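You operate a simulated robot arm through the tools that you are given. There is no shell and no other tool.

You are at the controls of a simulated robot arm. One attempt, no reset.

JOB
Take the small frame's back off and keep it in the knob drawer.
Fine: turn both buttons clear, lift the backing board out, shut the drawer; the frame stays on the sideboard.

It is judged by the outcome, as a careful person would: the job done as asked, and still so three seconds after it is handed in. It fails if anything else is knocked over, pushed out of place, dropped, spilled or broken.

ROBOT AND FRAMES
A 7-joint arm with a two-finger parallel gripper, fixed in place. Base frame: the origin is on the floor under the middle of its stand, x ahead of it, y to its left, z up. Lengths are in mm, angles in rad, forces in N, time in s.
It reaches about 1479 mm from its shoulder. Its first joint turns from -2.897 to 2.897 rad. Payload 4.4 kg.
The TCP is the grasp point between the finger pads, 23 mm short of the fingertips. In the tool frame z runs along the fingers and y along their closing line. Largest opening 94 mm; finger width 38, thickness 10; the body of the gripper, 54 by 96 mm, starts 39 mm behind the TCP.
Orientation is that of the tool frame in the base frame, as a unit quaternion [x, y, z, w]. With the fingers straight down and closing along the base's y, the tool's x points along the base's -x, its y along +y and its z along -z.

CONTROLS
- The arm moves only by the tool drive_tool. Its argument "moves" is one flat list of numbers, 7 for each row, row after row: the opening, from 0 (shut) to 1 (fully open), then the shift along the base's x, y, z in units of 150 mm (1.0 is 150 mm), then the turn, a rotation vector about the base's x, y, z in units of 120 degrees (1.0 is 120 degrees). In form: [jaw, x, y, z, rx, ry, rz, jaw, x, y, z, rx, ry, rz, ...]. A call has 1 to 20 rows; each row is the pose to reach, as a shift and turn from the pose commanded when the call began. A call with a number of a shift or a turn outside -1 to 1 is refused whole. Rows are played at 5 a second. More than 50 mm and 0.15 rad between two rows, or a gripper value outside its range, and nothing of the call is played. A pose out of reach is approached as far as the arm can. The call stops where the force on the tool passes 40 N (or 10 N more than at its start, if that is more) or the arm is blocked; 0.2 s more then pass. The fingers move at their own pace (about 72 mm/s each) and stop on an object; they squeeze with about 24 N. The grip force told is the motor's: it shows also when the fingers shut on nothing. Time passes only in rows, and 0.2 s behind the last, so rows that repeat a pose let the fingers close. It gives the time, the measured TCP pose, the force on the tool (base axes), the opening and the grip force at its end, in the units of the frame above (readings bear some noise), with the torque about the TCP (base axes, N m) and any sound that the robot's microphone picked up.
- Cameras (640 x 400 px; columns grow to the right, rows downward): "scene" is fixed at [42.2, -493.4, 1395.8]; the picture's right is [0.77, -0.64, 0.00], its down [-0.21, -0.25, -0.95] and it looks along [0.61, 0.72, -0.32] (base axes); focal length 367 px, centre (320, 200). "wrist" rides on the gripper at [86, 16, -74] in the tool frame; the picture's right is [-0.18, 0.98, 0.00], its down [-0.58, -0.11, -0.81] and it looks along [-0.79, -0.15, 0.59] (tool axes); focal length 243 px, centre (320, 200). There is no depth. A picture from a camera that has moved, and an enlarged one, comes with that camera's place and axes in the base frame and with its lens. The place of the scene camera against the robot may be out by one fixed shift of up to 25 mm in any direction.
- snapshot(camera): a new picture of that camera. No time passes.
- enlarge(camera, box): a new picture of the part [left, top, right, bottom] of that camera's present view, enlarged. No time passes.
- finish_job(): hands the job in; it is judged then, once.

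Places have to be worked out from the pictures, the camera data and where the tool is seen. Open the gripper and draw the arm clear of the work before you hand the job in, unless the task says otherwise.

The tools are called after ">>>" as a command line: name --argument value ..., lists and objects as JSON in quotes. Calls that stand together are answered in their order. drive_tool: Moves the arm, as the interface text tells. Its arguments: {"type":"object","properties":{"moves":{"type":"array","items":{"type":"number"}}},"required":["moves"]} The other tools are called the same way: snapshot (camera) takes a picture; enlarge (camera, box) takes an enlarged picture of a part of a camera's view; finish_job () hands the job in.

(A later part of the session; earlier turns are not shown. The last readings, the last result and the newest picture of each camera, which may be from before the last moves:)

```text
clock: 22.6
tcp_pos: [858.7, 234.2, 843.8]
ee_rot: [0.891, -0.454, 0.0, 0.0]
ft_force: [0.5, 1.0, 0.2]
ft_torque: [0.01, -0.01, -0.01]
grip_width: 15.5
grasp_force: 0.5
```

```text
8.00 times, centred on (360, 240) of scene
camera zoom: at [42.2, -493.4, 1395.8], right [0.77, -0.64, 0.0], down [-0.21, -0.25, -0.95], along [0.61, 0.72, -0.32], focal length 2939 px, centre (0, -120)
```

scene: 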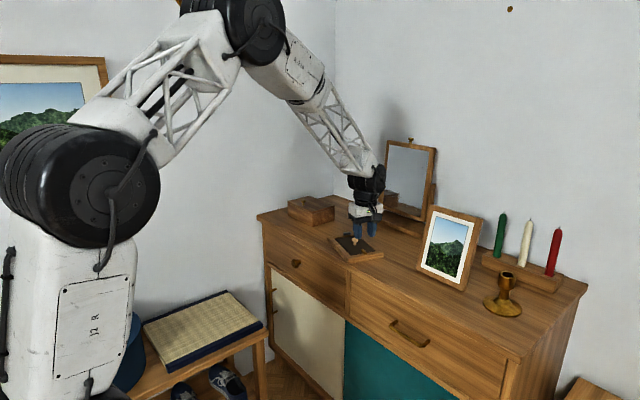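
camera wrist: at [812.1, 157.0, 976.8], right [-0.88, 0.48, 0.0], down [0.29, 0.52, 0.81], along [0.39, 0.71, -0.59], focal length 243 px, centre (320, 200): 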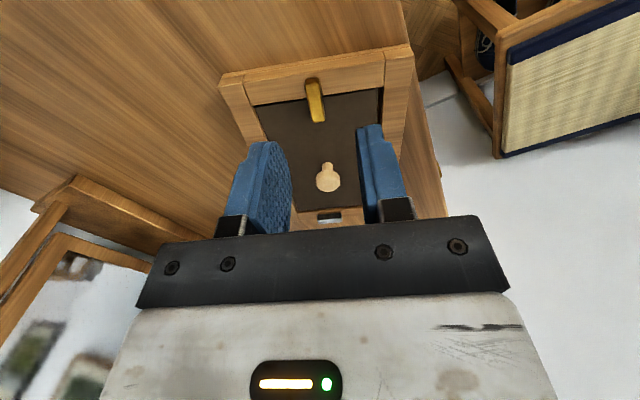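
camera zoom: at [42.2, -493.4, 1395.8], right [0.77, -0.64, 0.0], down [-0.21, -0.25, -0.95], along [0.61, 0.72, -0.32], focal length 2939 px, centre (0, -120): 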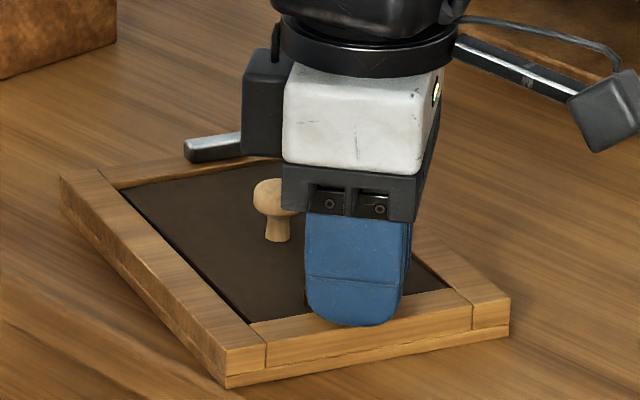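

Still tracking well with the frame static. I continue another 42° to bring it parallel with the rail.

>>> drive_tool --moves '[0.16, 0, 0, 0, 0, 0, 0.05, 0.16, 0, 0, 0, 0, 0, 0.1, 0.16, 0, 0, 0, 0, 0, 0.15, 0.16, 0, 0, 0, 0, 0, 0.2, 0.16, 0, 0, 0, 0, 0, 0.25, 0.16, 0, 0, 0, 0, 0, 0.3, 0.16, 0, 0, 0, 0, 0, 0.35]'

>>> enlarge --camera "wrist" --box '[200, 60, 440, 210]'

>>> enlarge --camera "scene" --box '[320, 215, 400, 265]'

```text
clock: 24.2
tcp_pos: [858.2, 233.4, 842.4]
ee_rot: [0.994, -0.105, 0.001, 0.0]
ft_force: [0.4, 0.9, 0.0]
ft_torque: [-0.02, 0.03, 0.02]
grip_width: 14.7
grasp_force: 0.1
```

```text
2.67 times, centred on (320, 135) of wrist
camera zoom: at [940.0, 199.6, 916.8], right [-0.38, -0.92, 0.0], down [-0.55, 0.23, 0.81], along [-0.74, 0.31, -0.59], focal length 647 px, centre (320, 373)
```

zoom: 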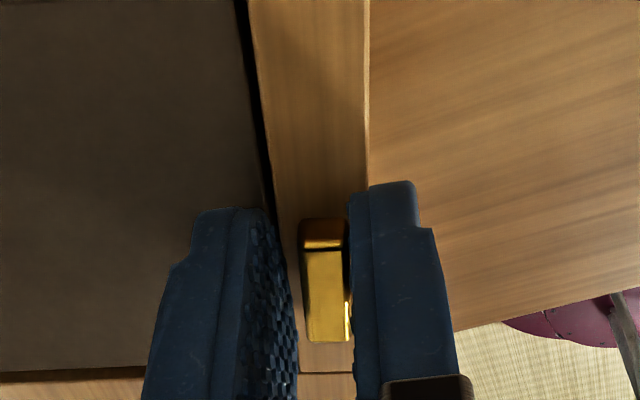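

```text
8.00 times, centred on (360, 240) of scene
camera zoom: at [42.2, -493.4, 1395.8], right [0.77, -0.64, 0.0], down [-0.21, -0.25, -0.95], along [0.61, 0.72, -0.32], focal length 2939 px, centre (0, -120)
```

zoom: 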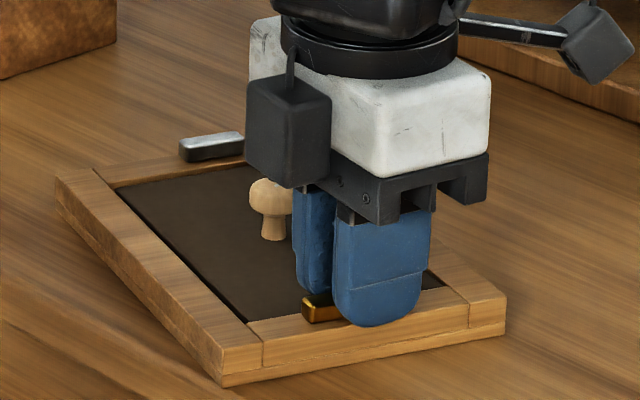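

The brass button is on the rail now, roughly parallel. I add 9° for clearance from the board.

>>> drive_tool --moves '[0.16, 0, 0, 0, 0, 0, 0.04, 0.16, 0, 0, 0, 0, 0, 0.075, 0.16, 0, 0, 0, 0, 0, 0.075]'

>>> enlarge --camera "wrist" --box '[200, 60, 440, 210]'

>>> enlarge --camera "scene" --box '[320, 215, 400, 265]'

```text
clock: 25.0
tcp_pos: [858.3, 234.3, 842.4]
ee_rot: [1.0, -0.026, 0.0, 0.0]
ft_force: [0.1, -0.6, -0.7]
ft_torque: [0.04, 0.02, 0.02]
grip_width: 15.2
grasp_force: 0.0
```

```text
2.67 times, centred on (320, 135) of wrist
camera zoom: at [944.2, 212.8, 917.0], right [-0.24, -0.97, 0.0], down [-0.57, 0.14, 0.81], along [-0.78, 0.19, -0.59], focal length 647 px, centre (320, 373)
```

zoom: 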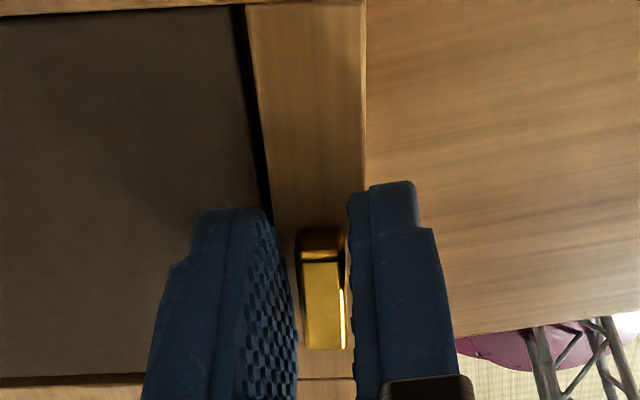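

```text
8.00 times, centred on (360, 240) of scene
camera zoom: at [42.2, -493.4, 1395.8], right [0.77, -0.64, 0.0], down [-0.21, -0.25, -0.95], along [0.61, 0.72, -0.32], focal length 2939 px, centre (0, -120)
```

zoom: 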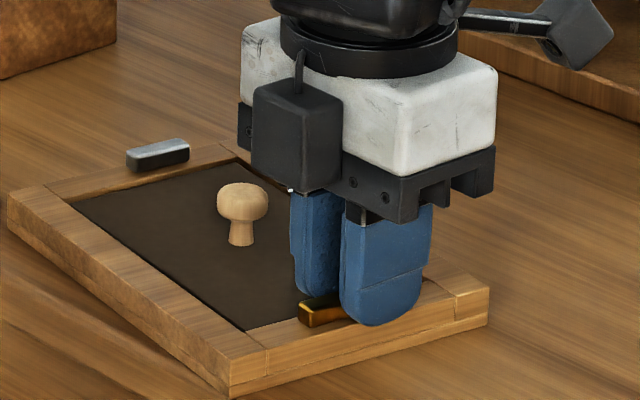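

The brass button reached its end stop (the frame swung slightly back toward its original angle) and lies fully on the rail. I open, lift, and take pictures to verify both buttons.

>>> drive_tool --moves '[0.26, 0, 0, 0, 0, 0, 0, 0.28, 0, 0, 0.02, 0, 0, 0, 0.4, 0, 0, 0.25, 0, 0, 0, 0.5, 0, 0, 0.5, 0, 0, 0, 0.5, 0, 0, 0.75, 0, 0, 0]'

>>> snapshot --camera "wrist"

>>> enlarge --camera "scene" --box '[320, 215, 400, 265]'

```text
clock: 26.2
tcp_pos: [857.1, 233.9, 953.6]
ee_rot: [1.0, -0.026, -0.001, 0.0]
ft_force: [-0.9, 0.0, -1.1]
ft_torque: [0.02, 0.02, 0.01]
grip_width: 47.0
grasp_force: 0.1
```

```text
taken
camera wrist: at [943.8, 212.7, 1028.7], right [-0.24, -0.97, 0.0], down [-0.57, 0.14, 0.81], along [-0.78, 0.19, -0.59], focal length 243 px, centre (320, 200)
```

wrist: 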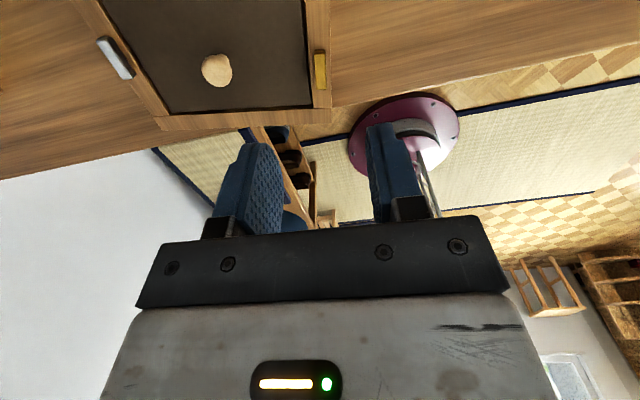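

```text
8.00 times, centred on (360, 240) of scene
camera zoom: at [42.2, -493.4, 1395.8], right [0.77, -0.64, 0.0], down [-0.21, -0.25, -0.95], along [0.61, 0.72, -0.32], focal length 2939 px, centre (0, -120)
```

zoom: 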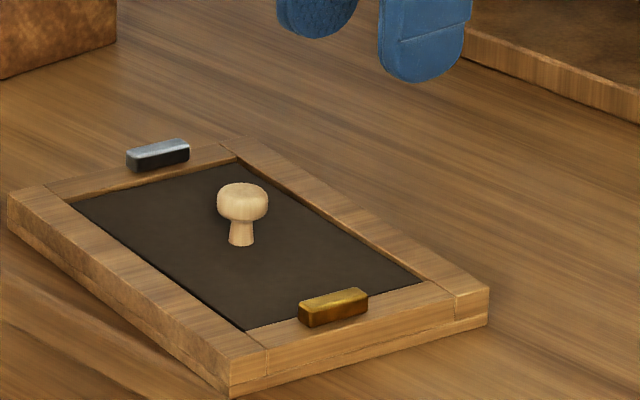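

Both buttons lie along their rails. I enlarge the wrist view to verify clearance and measure the frame's and knob's current place.

>>> enlarge --camera "wrist" --box '[70, 0, 358, 180]'

>>> enlarge --camera "wrist" --box '[270, 30, 350, 80]'

>>> enlarge --camera "wrist" --box '[80, 30, 160, 80]'

```text
2.22 times, centred on (214, 90) of wrist
camera zoom: at [943.8, 212.7, 1028.7], right [-0.24, -0.97, 0.0], down [-0.57, 0.14, 0.81], along [-0.78, 0.19, -0.59], focal length 539 px, centre (556, 444)
```

zoom: 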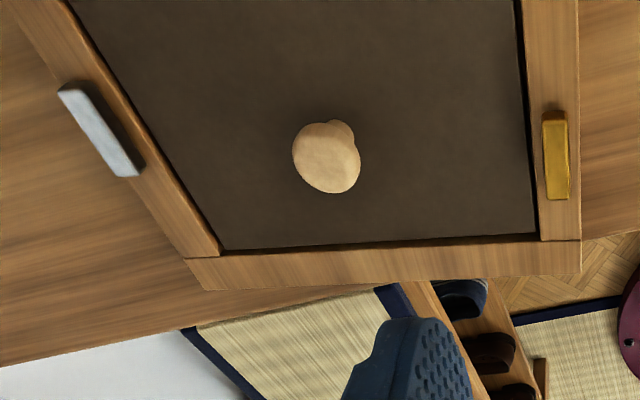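

```text
8.00 times, centred on (310, 55) of wrist
camera zoom: at [943.8, 212.7, 1028.7], right [-0.24, -0.97, 0.0], down [-0.57, 0.14, 0.81], along [-0.78, 0.19, -0.59], focal length 1941 px, centre (400, 1360)
```

zoom: 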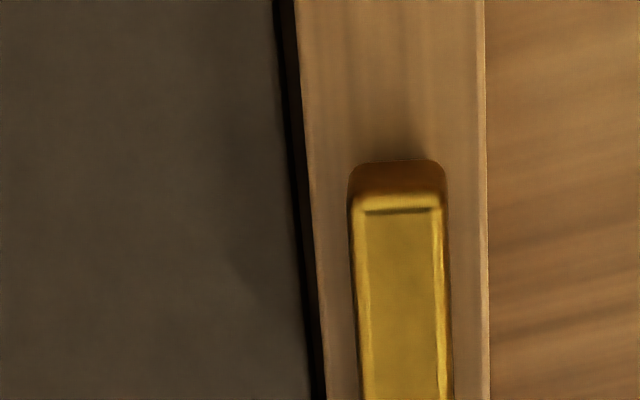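

```text
8.00 times, centred on (120, 55) of wrist
camera zoom: at [943.8, 212.7, 1028.7], right [-0.24, -0.97, 0.0], down [-0.57, 0.14, 0.81], along [-0.78, 0.19, -0.59], focal length 1941 px, centre (1920, 1360)
```

zoom: 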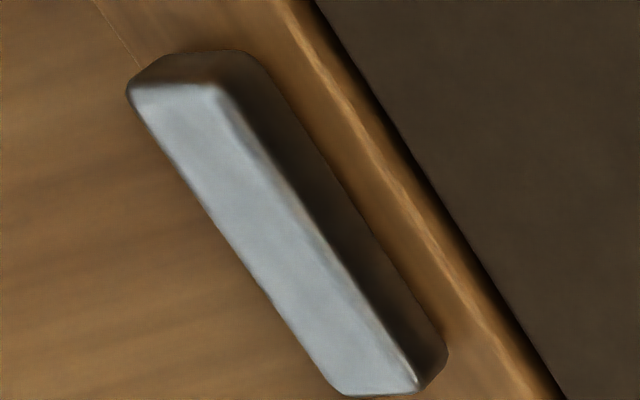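

Both buttons are clear (frame centre ≈ (872, 312.5), yaw ≈ −11°, its near corner about flush with the sideboard's front edge at x ≈ 792). Next is the knob drawer: I move away from the frame toward the front of the left drawer, staying high.

>>> drive_tool --moves '[0.5, -0.2, 0.2, 0.05, 0, 0, 0.005, 0.5, -0.4, 0.4, 0.05, 0, 0, 0.01, 0.5, -0.6, 0.6, 0.05, 0, 0, 0.015, 0.5, -0.8, 0.8, 0.05, 0, 0, 0.02, 0.5, -1.0, 1.0, 0.05, 0, 0, 0.025]'

>>> enlarge --camera "scene" --box '[250, 200, 378, 280]'

```text
clock: 27.4
tcp_pos: [706.6, 383.4, 961.2]
ee_rot: [1.0, 0.0, -0.001, 0.001]
ft_force: [0.3, -0.3, -0.2]
ft_torque: [-0.02, 0.0, 0.01]
grip_width: 47.0
grasp_force: 0.2
```

```text
5.00 times, centred on (314, 240) of scene
camera zoom: at [42.2, -493.4, 1395.8], right [0.77, -0.64, 0.0], down [-0.21, -0.25, -0.95], along [0.61, 0.72, -0.32], focal length 1837 px, centre (350, 0)
```

zoom: 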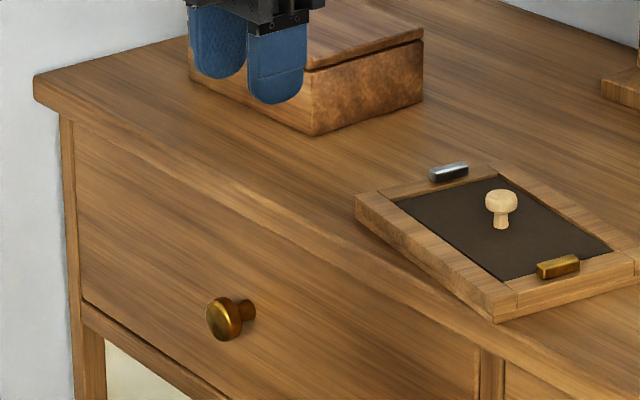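

The drawer knob is near [780, 521, 692]. I move in front of it while tilting the tool to point horizontally forward (camera ends up above the hand, looking down at the drawer).

>>> drive_tool --moves '[0.5, -0.2, 0.07, -0.05, 0, -0.0682, 0, 0.5, -0.35, 0.14, -0.1, 0, -0.1364, 0, 0.5, -0.45, 0.21, -0.15, 0, -0.2045, 0, 0.5, -0.5, 0.28, -0.2, 0, -0.2727, 0, 0.5, -0.5, 0.35, -0.25, 0, -0.3409, 0, 0.5, -0.5, 0.42, -0.3, 0, -0.4091, 0, 0.5, -0.5, 0.49, -0.4, 0, -0.4773, 0, 0.5, -0.5, 0.56, -0.5, 0, -0.5455, 0, 0.5, -0.5, 0.63, -0.6, 0, -0.6136, 0, 0.5, -0.5, 0.7, -0.7, 0, -0.6818, 0, 0.5, -0.5, 0.777, -0.8, 0, -0.75, 0]'

>>> snapshot --camera "wrist"

>>> snapshot --camera "scene"

```text
clock: 29.8
tcp_pos: [632.6, 501.0, 843.0]
ee_rot: [0.706, 0.0, 0.708, -0.002]
ft_force: [-0.7, -0.3, -0.5]
ft_torque: [0.0, 0.01, 0.0]
grip_width: 47.0
grasp_force: 0.0
```

```text
taken
camera wrist: at [558.5, 484.0, 929.2], right [0.0, -0.98, -0.19], down [-0.8, 0.11, -0.58], along [0.59, 0.15, -0.79], focal length 243 px, centre (320, 200)
```

wrist: 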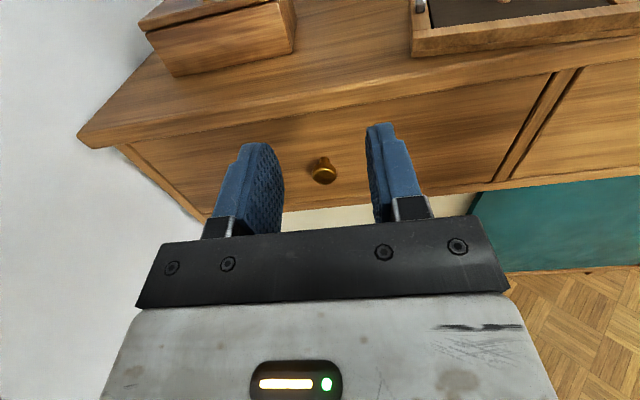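

```text
taken
```

scene: 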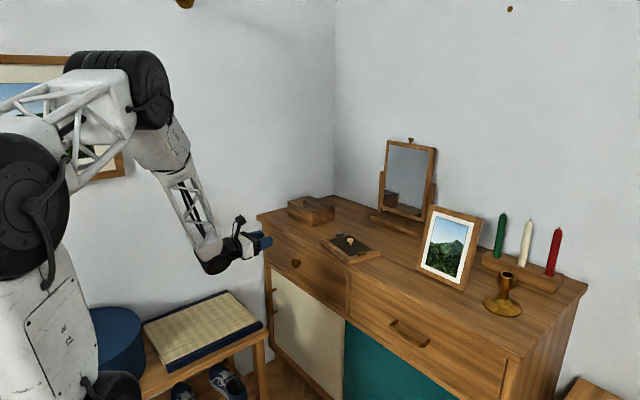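

The horizontal pose is reachable and the knob is visible between the fingers. I lower to near knob height, still about 80 mm in front of it, for a second viewpoint.

>>> drive_tool --moves '[0.6, 0.03, 0.03, -0.2, 0, 0, 0, 0.6, 0.06, 0.06, -0.4, 0, 0, 0, 0.6, 0.1, 0.1, -0.6, 0, 0, 0, 0.6, 0.133, 0.14, -0.82, 0, 0, 0]'

>>> snapshot --camera "wrist"

>>> enlarge --camera "wrist" --box '[220, 60, 420, 185]'

>>> enlarge --camera "scene" --box '[210, 210, 338, 290]'

```text
clock: 30.8
tcp_pos: [653.9, 521.8, 719.8]
ee_rot: [0.707, 0.0, 0.707, -0.001]
ft_force: [0.3, 0.4, 0.8]
ft_torque: [-0.02, 0.02, -0.03]
grip_width: 56.4
grasp_force: 0.0
```

```text
taken
camera wrist: at [579.8, 505.5, 805.1], right [0.0, -0.98, -0.19], down [-0.81, 0.11, -0.58], along [0.59, 0.15, -0.79], focal length 243 px, centre (320, 200)
```

wrist: 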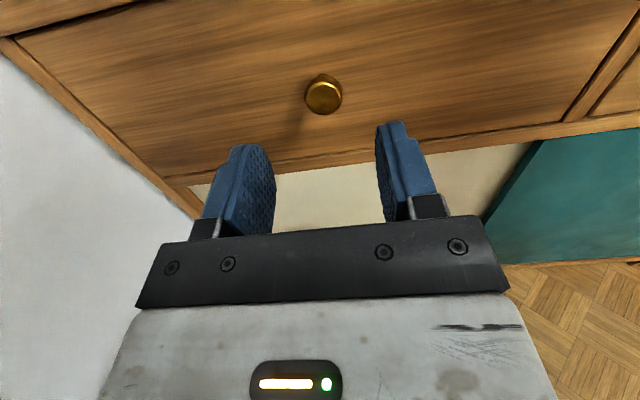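

```text
3.20 times, centred on (320, 122) of wrist
camera zoom: at [579.8, 505.5, 805.1], right [0.0, -0.98, -0.19], down [-0.81, 0.11, -0.58], along [0.59, 0.15, -0.79], focal length 776 px, centre (320, 448)
```

zoom: 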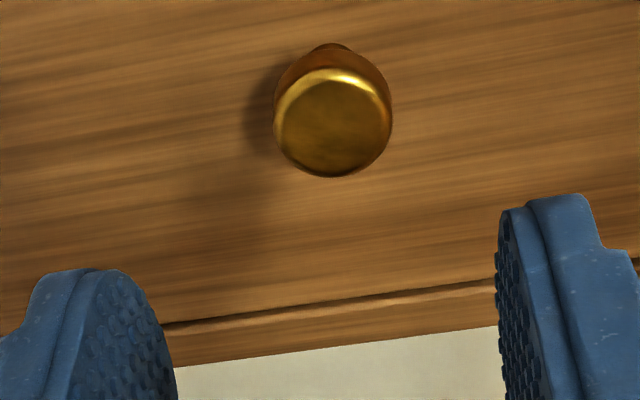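

```text
5.00 times, centred on (274, 250) of scene
camera zoom: at [42.2, -493.4, 1395.8], right [0.77, -0.64, 0.0], down [-0.21, -0.25, -0.95], along [0.61, 0.72, -0.32], focal length 1837 px, centre (550, -50)
```

zoom: 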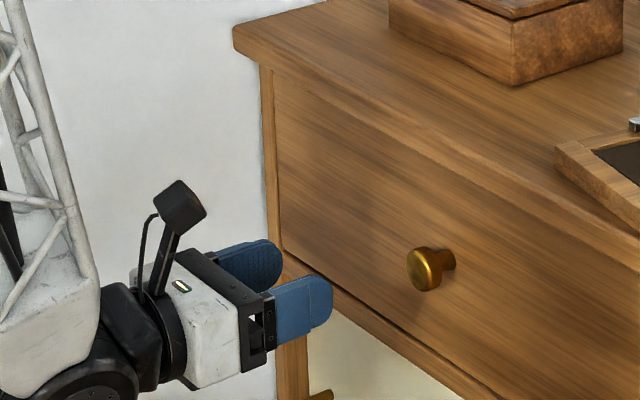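

Triangulating across the views puts the knob's front face near [803, 526, 671]. I approach partway (fingertips to x ≈ 733) at that height and look again before closing in.

>>> drive_tool --moves '[0.6, 0.1, 0.01, -0.12, 0, 0, 0, 0.6, 0.2, 0.02, -0.24, 0, 0, 0, 0.6, 0.373, 0.03, -0.325, 0, 0, 0]'

>>> enlarge --camera "wrist" --box '[220, 60, 420, 185]'

>>> enlarge --camera "scene" --box '[230, 220, 358, 300]'

>>> snapshot --camera "wrist"

```text
clock: 31.6
tcp_pos: [709.2, 527.9, 670.4]
ee_rot: [0.707, 0.001, 0.707, -0.002]
ft_force: [-0.2, 0.4, 0.1]
ft_torque: [-0.03, -0.03, -0.02]
grip_width: 56.2
grasp_force: 0.0
```

```text
3.20 times, centred on (320, 122) of wrist
camera zoom: at [634.8, 509.8, 756.6], right [0.0, -0.98, -0.19], down [-0.81, 0.11, -0.58], along [0.59, 0.15, -0.79], focal length 776 px, centre (320, 448)
```

zoom: 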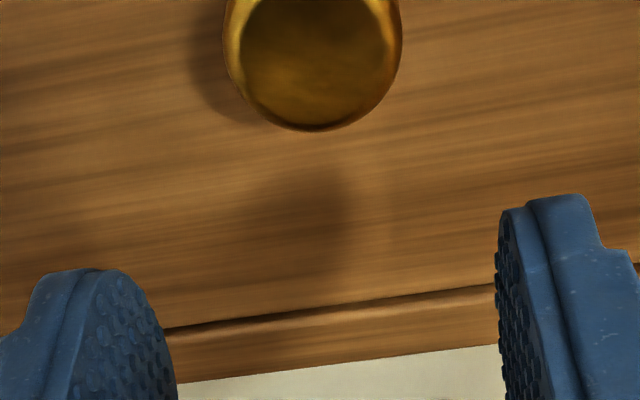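

```text
5.00 times, centred on (294, 260) of scene
camera zoom: at [42.2, -493.4, 1395.8], right [0.77, -0.64, 0.0], down [-0.21, -0.25, -0.95], along [0.61, 0.72, -0.32], focal length 1837 px, centre (450, -100)
```

zoom: 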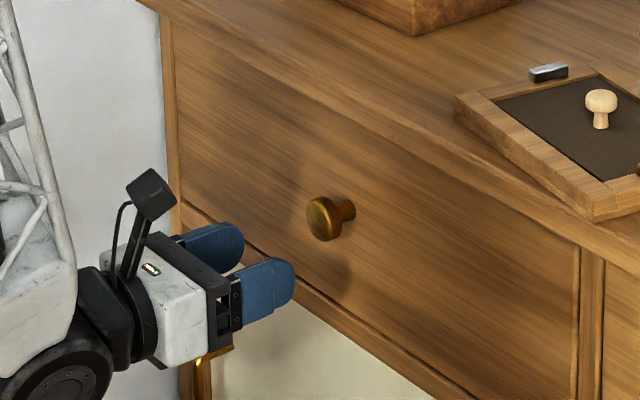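

```text
taken
camera wrist: at [634.8, 509.8, 756.6], right [0.0, -0.98, -0.19], down [-0.81, 0.11, -0.58], along [0.59, 0.15, -0.79], focal length 243 px, centre (320, 200)
```

wrist: 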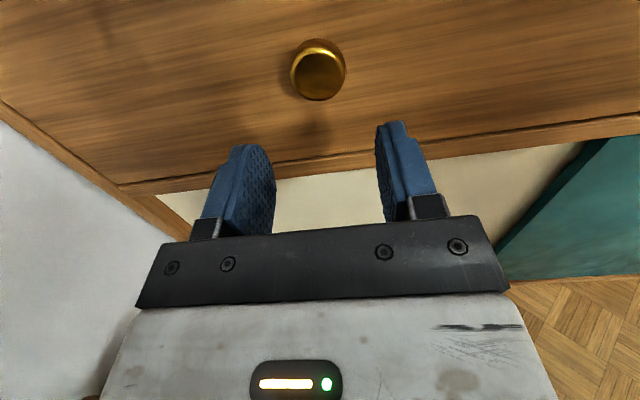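

The last two viewpoints lie along one ray, so depth is uncertain (knob front x between 782 and 800). I raise straight up 80 mm for a well-conditioned second view.

>>> drive_tool --moves '[0.6, 0, -0.01, 0.27, 0, 0, 0, 0.6, 0, -0.02, 0.533, 0, 0, 0]'

>>> enlarge --camera "wrist" --box '[240, 100, 400, 200]'

>>> snapshot --camera "wrist"

```text
clock: 32.2
tcp_pos: [709.0, 523.7, 751.8]
ee_rot: [0.707, -0.001, 0.707, 0.0]
ft_force: [0.2, 0.4, -1.3]
ft_torque: [0.0, -0.02, 0.0]
grip_width: 56.2
grasp_force: 0.1
```

```text
4.00 times, centred on (320, 150) of wrist
camera zoom: at [635.0, 506.5, 836.9], right [0.0, -0.98, -0.18], down [-0.81, 0.11, -0.58], along [0.59, 0.15, -0.79], focal length 970 px, centre (320, 400)
```

zoom: 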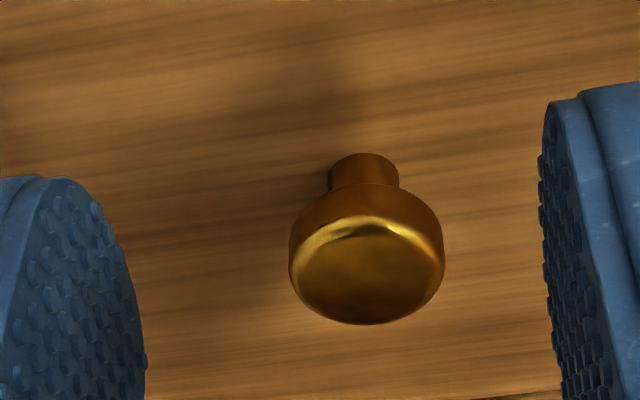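

```text
taken
camera wrist: at [635.0, 506.5, 836.9], right [0.0, -0.98, -0.18], down [-0.81, 0.11, -0.58], along [0.59, 0.15, -0.79], focal length 243 px, centre (320, 200)
```

wrist: 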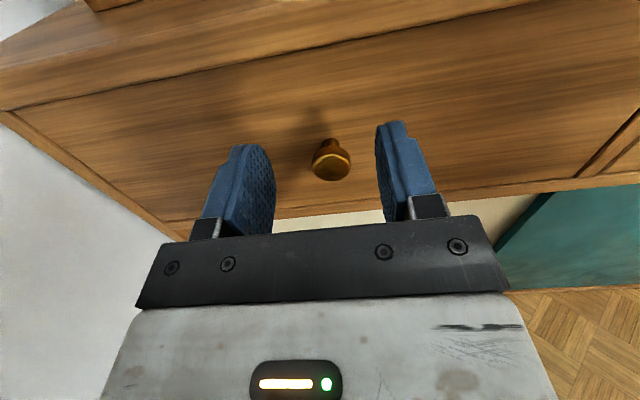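

The knob is now well fixed: front face at [781.4, 524, 685], 33 mm diameter, drawer face at x ≈ 814. I go down to its height, then forward around the head, and close.

>>> drive_tool --moves '[0.6, 0, 0, -0.22, 0, 0, 0, 0.6, 0, 0, -0.445, 0, 0, 0, 0.6, 0.16, 0, -0.445, 0, 0, 0, 0.6, 0.32, 0, -0.445, 0, 0, 0, 0.6, 0.48, 0, -0.445, 0, 0, 0, 0.6, 0.48, 0, -0.445, 0, 0, 0]'

>>> snapshot --camera "wrist"

>>> enlarge --camera "scene" --box '[230, 220, 358, 300]'

```text
clock: 33.6
tcp_pos: [782.4, 523.1, 682.0]
ee_rot: [0.707, 0.0, 0.707, 0.0]
ft_force: [-0.5, -0.6, 0.7]
ft_torque: [-0.01, -0.01, -0.01]
grip_width: 56.6
grasp_force: 0.1
```

```text
taken
camera wrist: at [707.2, 506.2, 770.4], right [0.0, -0.98, -0.19], down [-0.81, 0.11, -0.58], along [0.59, 0.15, -0.79], focal length 243 px, centre (320, 200)
```

wrist: 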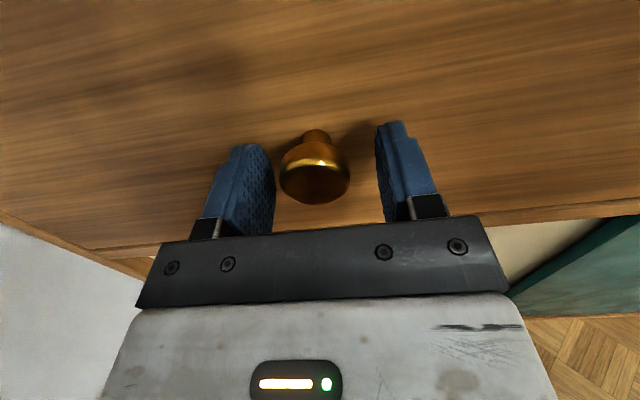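

```text
5.00 times, centred on (294, 260) of scene
camera zoom: at [42.2, -493.4, 1395.8], right [0.77, -0.64, 0.0], down [-0.21, -0.25, -0.95], along [0.61, 0.72, -0.32], focal length 1837 px, centre (450, -100)
```

zoom: 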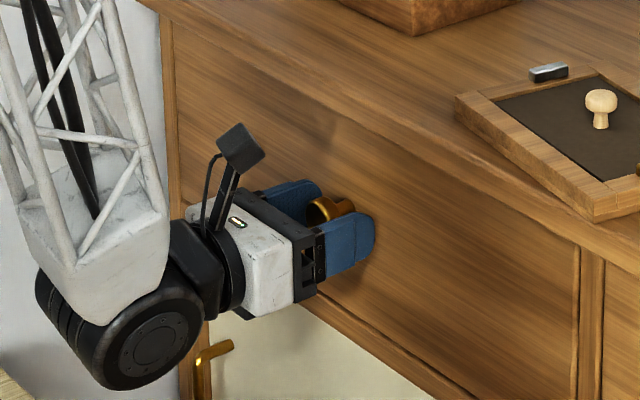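

The knob head is centred between the pads. I close and hold to grip it.

>>> drive_tool --moves '[0.4, 0, 0, 0, 0, 0, 0, 0.3, 0, 0, 0, 0, 0, 0, 0.1, 0, 0, 0, 0, 0, 0, 0, 0, 0, 0, 0, 0, 0, 0, 0, 0, 0, 0, 0, 0]'

>>> snapshot --camera "wrist"

```text
clock: 34.5
tcp_pos: [781.3, 525.4, 684.3]
ee_rot: [0.707, 0.001, 0.707, -0.002]
ft_force: [-0.3, 7.4, -7.2]
ft_torque: [-0.02, 0.0, 0.03]
grip_width: 33.3
grasp_force: 45.3
stopped in row 4: the force on the tool passed its limit at 42 N (the readings are from after the stop); the commanded pose is now the measured one
```

```text
taken
camera wrist: at [706.3, 508.2, 770.4], right [0.0, -0.98, -0.19], down [-0.81, 0.11, -0.58], along [0.59, 0.15, -0.79], focal length 243 px, centre (320, 200)
```

wrist: 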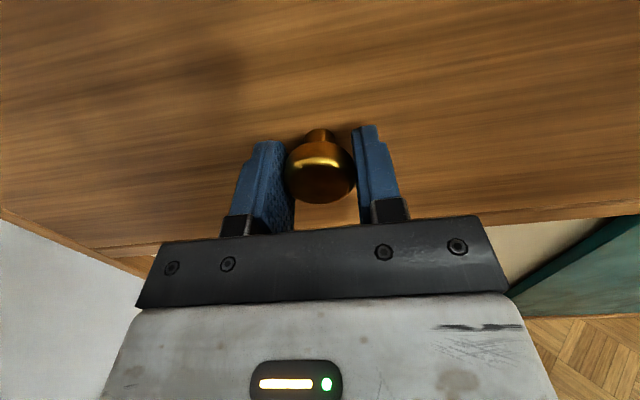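

The knob is gripped (33.3 mm). I ease 1 mm toward +y to relieve the side load and pull the drawer straight out in small steps.

>>> drive_tool --moves '[0, -0.03, 0.007, -0.004, 0, 0, 0, 0, -0.12, 0.007, -0.004, 0, 0, 0, 0, -0.24, 0.007, -0.004, 0, 0, 0, 0, -0.37, 0.007, -0.004, 0, 0, 0, 0, -0.5, 0.007, -0.004, 0, 0, 0, 0, -0.63, 0.007, -0.004, 0, 0, 0, 0, -0.76, 0.007, -0.004, 0, 0, 0, 0, -0.88, 0.007, -0.004, 0, 0, 0, 0, -1.0, 0.007, -0.004, 0, 0, 0]'

>>> snapshot --camera "wrist"

>>> snapshot --camera "scene"

```text
clock: 36.1
tcp_pos: [674.0, 524.7, 684.5]
ee_rot: [0.706, 0.0, 0.708, -0.002]
ft_force: [0.0, -7.1, 5.6]
ft_torque: [-0.18, -0.35, -0.06]
grip_width: 33.5
grasp_force: 45.0
stopped in row 7: the force on the tool passed its limit at 41 N (the readings are from after the stop); the commanded pose is now the measured one
```

```text
taken
camera wrist: at [600.0, 508.4, 770.3], right [0.0, -0.98, -0.19], down [-0.81, 0.11, -0.58], along [0.59, 0.15, -0.79], focal length 243 px, centre (320, 200)
```

wrist: 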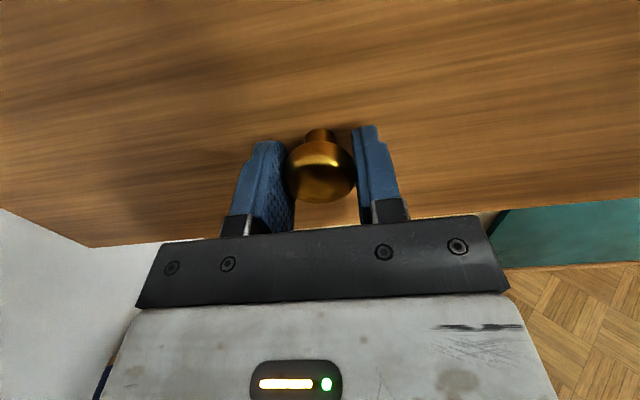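

```text
taken
```

scene: 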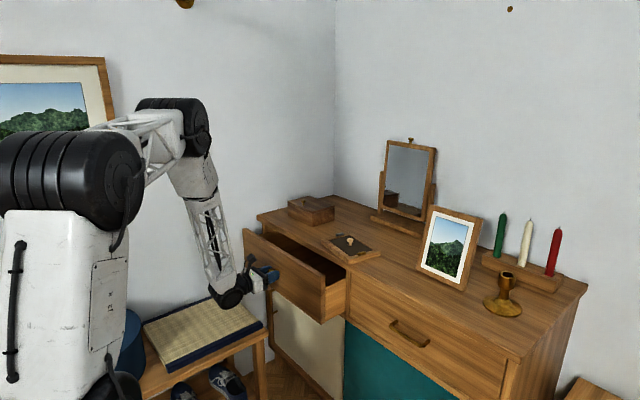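

The drawer came out about 107 mm and then resisted. I look into it in the scene view to judge whether it is at a stop and whether it's enough.

>>> enlarge --camera "scene" --box '[230, 215, 390, 315]'

>>> enlarge --camera "scene" --box '[240, 220, 356, 292]'

```text
4.00 times, centred on (310, 265) of scene
camera zoom: at [42.2, -493.4, 1395.8], right [0.77, -0.64, 0.0], down [-0.21, -0.25, -0.95], along [0.61, 0.72, -0.32], focal length 1470 px, centre (360, -60)
```

zoom: 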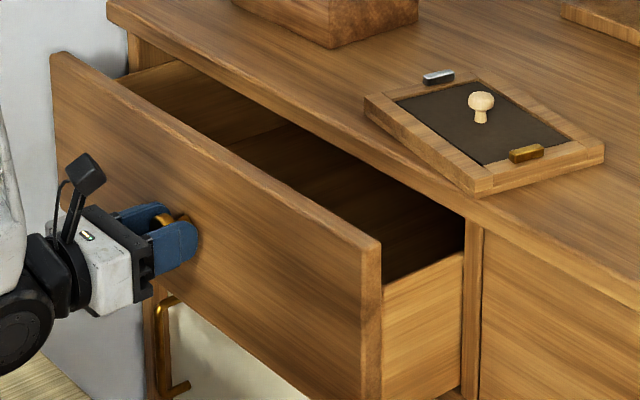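

```text
5.52 times, centred on (298, 256) of scene
camera zoom: at [42.2, -493.4, 1395.8], right [0.77, -0.64, 0.0], down [-0.21, -0.25, -0.95], along [0.61, 0.72, -0.32], focal length 2027 px, centre (441, -109)
```

zoom: 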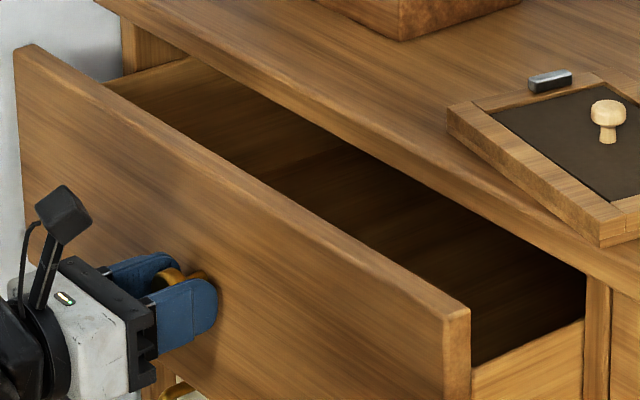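

The drawer is empty near the front and open about 107 mm. I try pulling further, more slowly, to see whether that was a hard stop.

>>> drive_tool --moves '[0, -0.03, 0.005, 0, 0, 0, 0, 0, -0.06, 0.005, 0, 0, 0, 0, 0, -0.1, 0.005, 0, 0, 0, 0, 0, -0.14, 0.005, 0, 0, 0, 0, 0, -0.18, 0.005, 0, 0, 0, 0, 0, -0.22, 0.005, 0, 0, 0, 0, 0, -0.26, 0.005, 0, 0, 0, 0, 0, -0.3, 0.005, 0, 0, 0, 0, 0, -0.34, 0.005, 0, 0, 0, 0]'

>>> enlarge --camera "scene" --box '[230, 215, 390, 315]'

```text
clock: 37.1
tcp_pos: [654.2, 525.7, 683.4]
ee_rot: [0.707, 0.0, 0.707, 0.0]
ft_force: [-3.4, -9.7, 10.6]
ft_torque: [-0.14, -0.04, 0.0]
grip_width: 33.4
grasp_force: 45.1
stopped in row 4: the force on the tool passed its limit at 41 N (the readings are from after the stop); the commanded pose is now the measured one
```

```text
4.00 times, centred on (310, 265) of scene
camera zoom: at [42.2, -493.4, 1395.8], right [0.77, -0.64, 0.0], down [-0.21, -0.25, -0.95], along [0.61, 0.72, -0.32], focal length 1470 px, centre (360, -60)
```

zoom: 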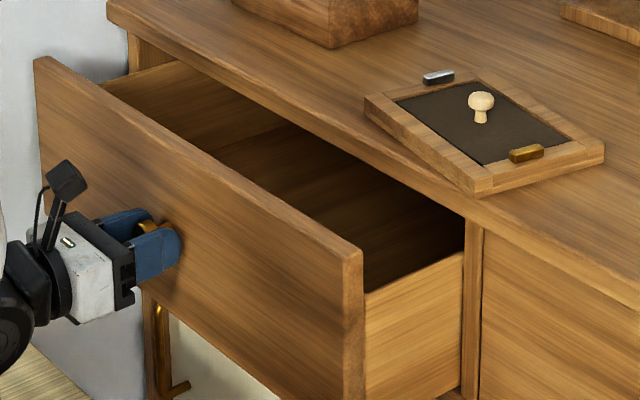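

It moved another 20 mm, so it's not a stop; side loads from the rigid grip trip the limit. I correct the side offset (−y, +z by about half a millimetre) and continue pulling.

>>> drive_tool --moves '[0, 0, -0.005, 0.005, 0, 0, 0, 0, 0, -0.005, 0.005, 0, 0, 0, 0, -0.05, -0.005, 0.005, 0, 0, 0, 0, -0.1, -0.005, 0.005, 0, 0, 0, 0, -0.15, -0.005, 0.005, 0, 0, 0, 0, -0.2, -0.005, 0.005, 0, 0, 0, 0, -0.25, -0.005, 0.005, 0, 0, 0, 0, -0.3, -0.005, 0.005, 0, 0, 0, 0, -0.35, -0.005, 0.005, 0, 0, 0, 0, -0.4, -0.005, 0.005, 0, 0, 0]'

```text
clock: 39.4
tcp_pos: [594.9, 524.8, 684.8]
ee_rot: [0.708, 0.001, 0.707, 0.0]
ft_force: [0.9, 3.8, -4.2]
ft_torque: [-0.01, 0.13, 0.02]
grip_width: 33.6
grasp_force: 45.4
stopped in row 10: the force on the tool passed its limit at 42 N (the readings are from after the stop); the commanded pose is now the measured one
```

The drawer is now open about 186 mm, which should be enough. I check the scene and wrist views.

>>> enlarge --camera "scene" --box '[210, 205, 386, 315]'

>>> snapshot --camera "wrist"

```text
3.64 times, centred on (298, 260) of scene
camera zoom: at [42.2, -493.4, 1395.8], right [0.77, -0.64, 0.0], down [-0.21, -0.25, -0.95], along [0.61, 0.72, -0.32], focal length 1336 px, centre (400, -18)
```

zoom: 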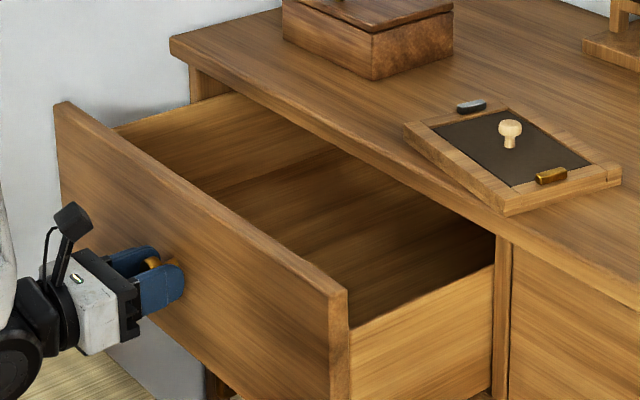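

```text
taken
camera wrist: at [520.7, 508.4, 770.6], right [0.0, -0.98, -0.18], down [-0.81, 0.11, -0.58], along [0.59, 0.15, -0.79], focal length 243 px, centre (320, 200)
```

wrist: 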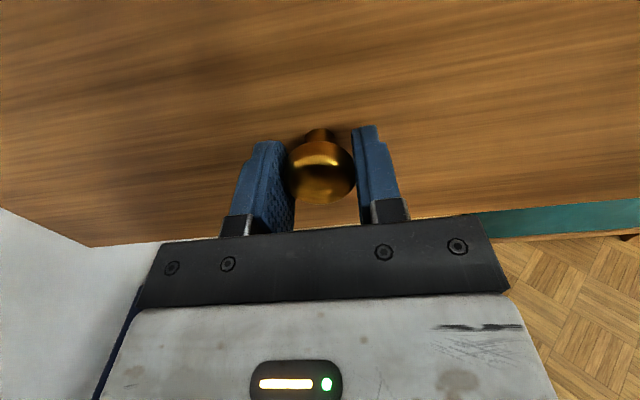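

The drawer is wide open and looks empty. I release the knob, back off straight, and rise clear.

>>> drive_tool --moves '[0.3, 0, 0, 0, 0, 0, 0, 0.6, 0, 0, 0, 0, 0, 0, 0.6, 0, 0, 0, 0, 0, 0, 0.6, -0.1, 0, 0, 0, 0, 0, 0.6, -0.3, 0, 0, 0, 0, 0, 0.6, -0.5, 0, 0, 0, 0, 0, 0.6, -0.5, 0, 0.25, 0, 0, 0, 0.6, -0.5, 0, 0.5, 0, 0, 0, 0.6, -0.5, 0, 0.75, 0, 0, 0, 0.6, -0.5, 0, 1.0, 0, 0, 0]'

>>> snapshot --camera "scene"

>>> snapshot --camera "wrist"

```text
clock: 41.6
tcp_pos: [519.2, 524.4, 835.1]
ee_rot: [0.707, 0.0, 0.707, 0.0]
ft_force: [-0.1, 0.2, -0.2]
ft_torque: [0.02, -0.01, -0.02]
grip_width: 56.2
grasp_force: 0.0
```

```text
taken
```

scene: 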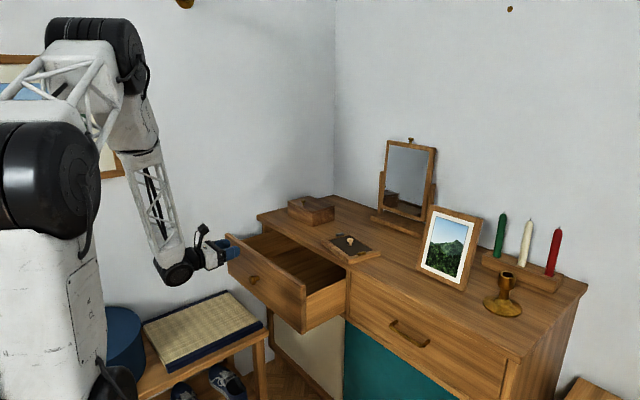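

```text
taken
camera wrist: at [445.2, 508.4, 921.5], right [0.0, -0.98, -0.18], down [-0.81, 0.11, -0.58], along [0.59, 0.15, -0.79], focal length 243 px, centre (320, 200)
```

wrist: 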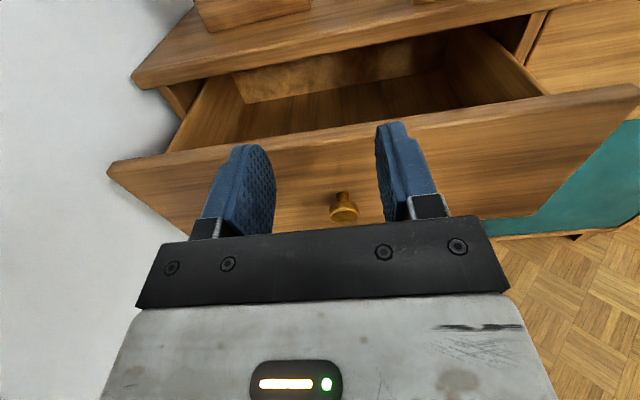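

The drawer stays open. I enlarge the interior to see what's inside and its geometry.

>>> enlarge --camera "wrist" --box '[110, 0, 430, 200]'

>>> enlarge --camera "wrist" --box '[320, 0, 640, 200]'

>>> enlarge --camera "scene" --box '[210, 205, 386, 315]'

```text
2.00 times, centred on (270, 100) of wrist
camera zoom: at [445.2, 508.4, 921.5], right [0.0, -0.98, -0.18], down [-0.81, 0.11, -0.58], along [0.59, 0.15, -0.79], focal length 485 px, centre (420, 400)
```

zoom: 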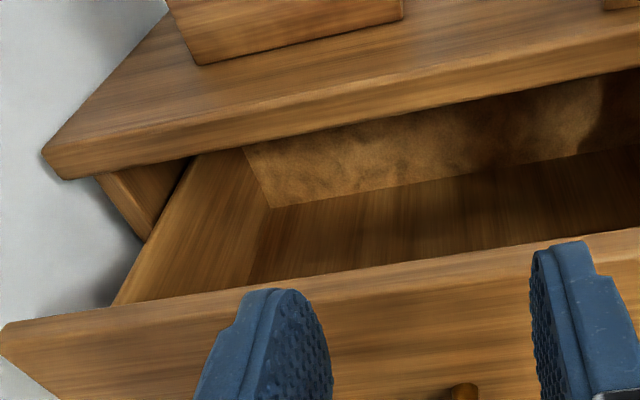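

```text
2.00 times, centred on (480, 100) of wrist
camera zoom: at [445.2, 508.4, 921.5], right [0.0, -0.98, -0.18], down [-0.81, 0.11, -0.58], along [0.59, 0.15, -0.79], focal length 485 px, centre (0, 400)
```

zoom: 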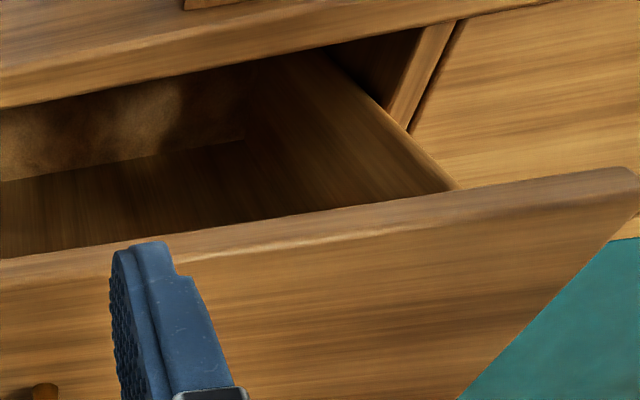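

```text
3.64 times, centred on (298, 260) of scene
camera zoom: at [42.2, -493.4, 1395.8], right [0.77, -0.64, 0.0], down [-0.21, -0.25, -0.95], along [0.61, 0.72, -0.32], focal length 1336 px, centre (400, -18)
```

zoom: 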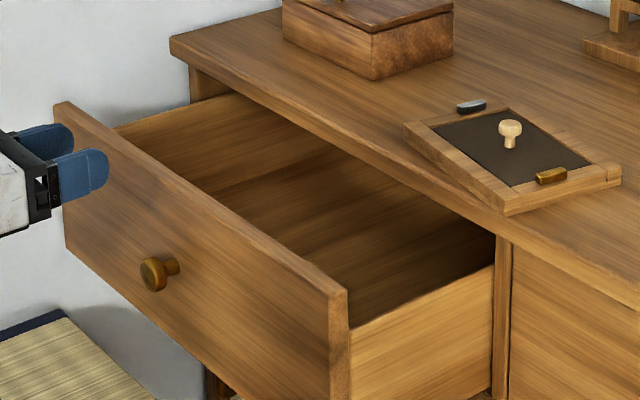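

The drawer is empty, spacious (about x 646–987, y 300–750) with front top at z ≈ 766. I now raise the tool and tilt it back to pointing straight down, heading toward the frame.

>>> drive_tool --moves '[0.6, 0, 0, 0.25, 0, 0.0682, 0, 0.6, 0.02, -0.03, 0.5, 0, 0.1364, 0, 0.6, 0.05, -0.08, 0.75, 0, 0.2045, 0, 0.6, 0.12, -0.14, 1.0, 0, 0.2727, 0, 0.6, 0.25, -0.2, 1.0, 0, 0.3409, 0, 0.6, 0.38, -0.25, 1.0, 0, 0.4091, 0, 0.6, 0.5, -0.3, 1.0, 0, 0.4773, 0, 0.6, 0.62, -0.35, 1.0, 0, 0.5455, 0, 0.6, 0.72, -0.4, 1.0, 0, 0.6136, 0, 0.6, 0.8, -0.45, 1.0, 0, 0.6818, 0, 0.6, 0.87, -0.5, 1.0, 0, 0.75, 0]'

```text
clock: 44.0
tcp_pos: [650.1, 450.0, 986.3]
ee_rot: [1.0, 0.001, -0.002, -0.002]
ft_force: [-0.4, -0.8, 0.6]
ft_torque: [-0.01, -0.01, 0.01]
grip_width: 56.4
grasp_force: 0.1
```

The tool points straight down again. I yaw to 79° (fingers closing along the frame's short axis) while moving toward above the backing's knob.

>>> drive_tool --moves '[0.6, 0.077, -0.06, 0, 0, 0, -0.0647, 0.6, 0.154, -0.12, 0, 0, 0, -0.1295, 0.6, 0.231, -0.18, 0, 0, 0, -0.1942, 0.6, 0.308, -0.25, 0, 0, 0, -0.259, 0.6, 0.385, -0.32, 0, 0, 0, -0.3237, 0.6, 0.462, -0.39, 0, 0, 0, -0.3885, 0.6, 0.538, -0.46, 0, 0, 0, -0.4532, 0.6, 0.615, -0.53, 0, 0, 0, -0.518, 0.6, 0.692, -0.61, 0, 0, 0, -0.5827, 0.6, 0.769, -0.69, 0, 0, 0, -0.6475, 0.6, 0.846, -0.77, 0, 0, 0, -0.7122, 0.6, 0.923, -0.85, 0, 0, 0, -0.777, 0.6, 1.0, -0.917, -0.05, 0, 0, -0.8417]'

>>> snapshot --camera "wrist"

```text
clock: 46.8
tcp_pos: [800.2, 311.7, 976.9]
ee_rot: [-0.635, 0.772, 0.0, 0.001]
ft_force: [0.8, 0.2, 0.6]
ft_torque: [0.04, -0.02, 0.04]
grip_width: 56.3
grasp_force: 0.1
```

```text
taken
camera wrist: at [768.3, 229.8, 1051.0], right [-0.93, 0.37, 0.0], down [0.22, 0.55, 0.81], along [0.3, 0.75, -0.59], focal length 243 px, centre (320, 200)
```

wrist: 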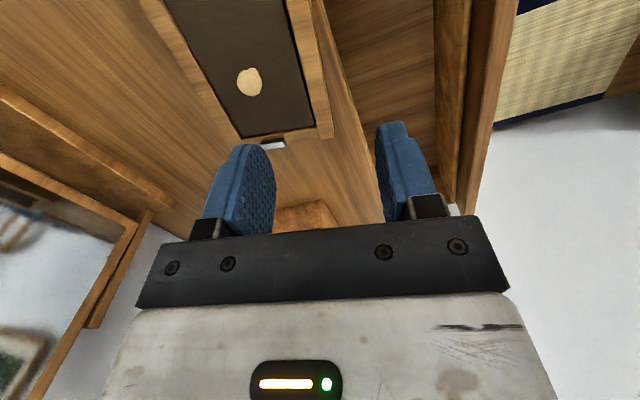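

The backing knob is in view. I enlarge it to compute its place accurately.

>>> enlarge --camera "wrist" --box '[160, 0, 352, 120]'

```text
3.33 times, centred on (256, 60) of wrist
camera zoom: at [768.3, 229.8, 1051.0], right [-0.93, 0.37, 0.0], down [0.22, 0.55, 0.81], along [0.3, 0.75, -0.59], focal length 809 px, centre (533, 667)
```

zoom: 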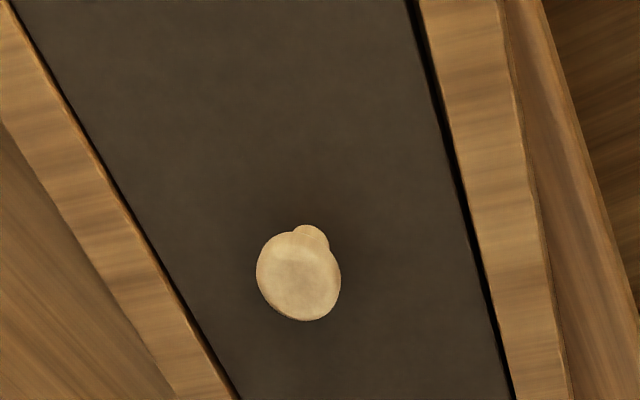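

The knob cap is at about [870.5, 313.5, 833] and the frame yaw about −10°. I move over it, hovering with fingertips just above the knob.

>>> drive_tool --moves '[0.6, 0.15, 0.005, 0, 0, 0, 0.004, 0.6, 0.32, 0.01, -0.15, 0, 0, 0.007, 0.6, 0.467, 0.014, -0.35, 0, 0, 0.007, 0.6, 0.467, 0.014, -0.55, 0, 0, 0.007, 0.6, 0.467, 0.014, -0.693, 0, 0, 0.007]'

>>> enlarge --camera "wrist" --box '[200, 60, 440, 210]'

>>> enlarge --camera "scene" --box '[310, 205, 390, 255]'

```text
clock: 48.0
tcp_pos: [870.3, 314.4, 874.5]
ee_rot: [-0.642, 0.766, -0.001, 0.002]
ft_force: [-0.4, -0.2, 0.0]
ft_torque: [0.04, 0.0, -0.01]
grip_width: 56.5
grasp_force: 0.0
```

```text
2.67 times, centred on (320, 135) of wrist
camera zoom: at [839.8, 231.5, 947.4], right [-0.94, 0.35, 0.0], down [0.21, 0.55, 0.81], along [0.29, 0.75, -0.59], focal length 647 px, centre (320, 373)
```

zoom: 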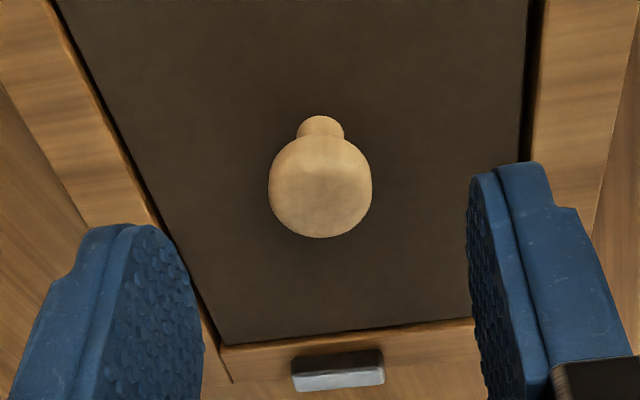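

```text
8.00 times, centred on (350, 230) of scene
camera zoom: at [42.2, -493.4, 1395.8], right [0.77, -0.64, 0.0], down [-0.21, -0.25, -0.95], along [0.61, 0.72, -0.32], focal length 2939 px, centre (80, -40)
```

zoom: 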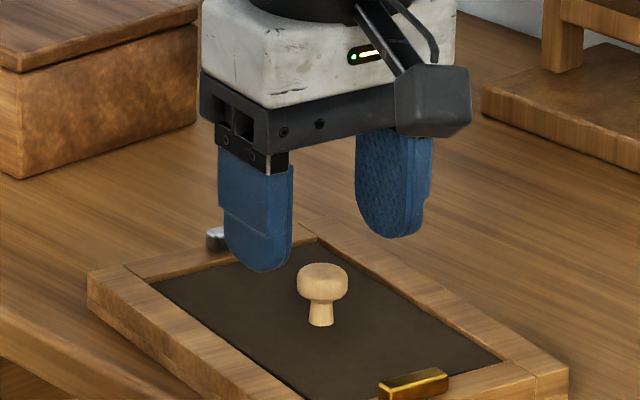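

The knob is centred between the fingers in both directions. I lower 32 mm so the pads flank the cap and the tips stay above the board.

>>> drive_tool --moves '[0.6, 0, 0, -0.08, 0, 0, 0, 0.6, 0, 0, -0.16, 0, 0, 0, 0.6, 0, 0, -0.217, 0, 0, 0, 0.6, 0, 0, -0.217, 0, 0, 0]'

>>> enlarge --camera "wrist" --box '[200, 60, 440, 210]'

>>> enlarge --camera "scene" --box '[320, 220, 384, 260]'

```text
clock: 49.0
tcp_pos: [870.5, 314.5, 841.4]
ee_rot: [-0.642, 0.766, 0.0, 0.001]
ft_force: [0.8, -0.2, -0.3]
ft_torque: [-0.01, -0.01, -0.01]
grip_width: 56.5
grasp_force: 0.1
```

```text
2.67 times, centred on (320, 135) of wrist
camera zoom: at [839.7, 231.8, 914.7], right [-0.94, 0.35, 0.0], down [0.21, 0.55, 0.81], along [0.29, 0.75, -0.59], focal length 647 px, centre (320, 373)
```

zoom: 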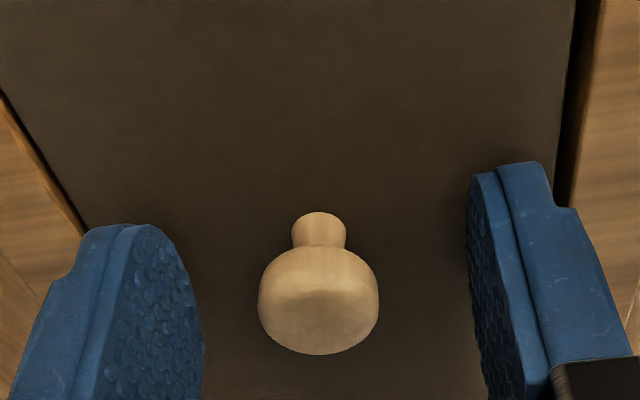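

```text
10.00 times, centred on (352, 240) of scene
camera zoom: at [42.2, -493.4, 1395.8], right [0.77, -0.64, 0.0], down [-0.21, -0.25, -0.95], along [0.61, 0.72, -0.32], focal length 3674 px, centre (0, -200)
```

zoom: 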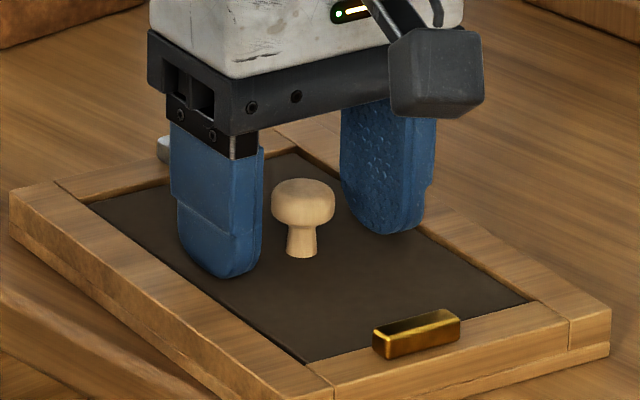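

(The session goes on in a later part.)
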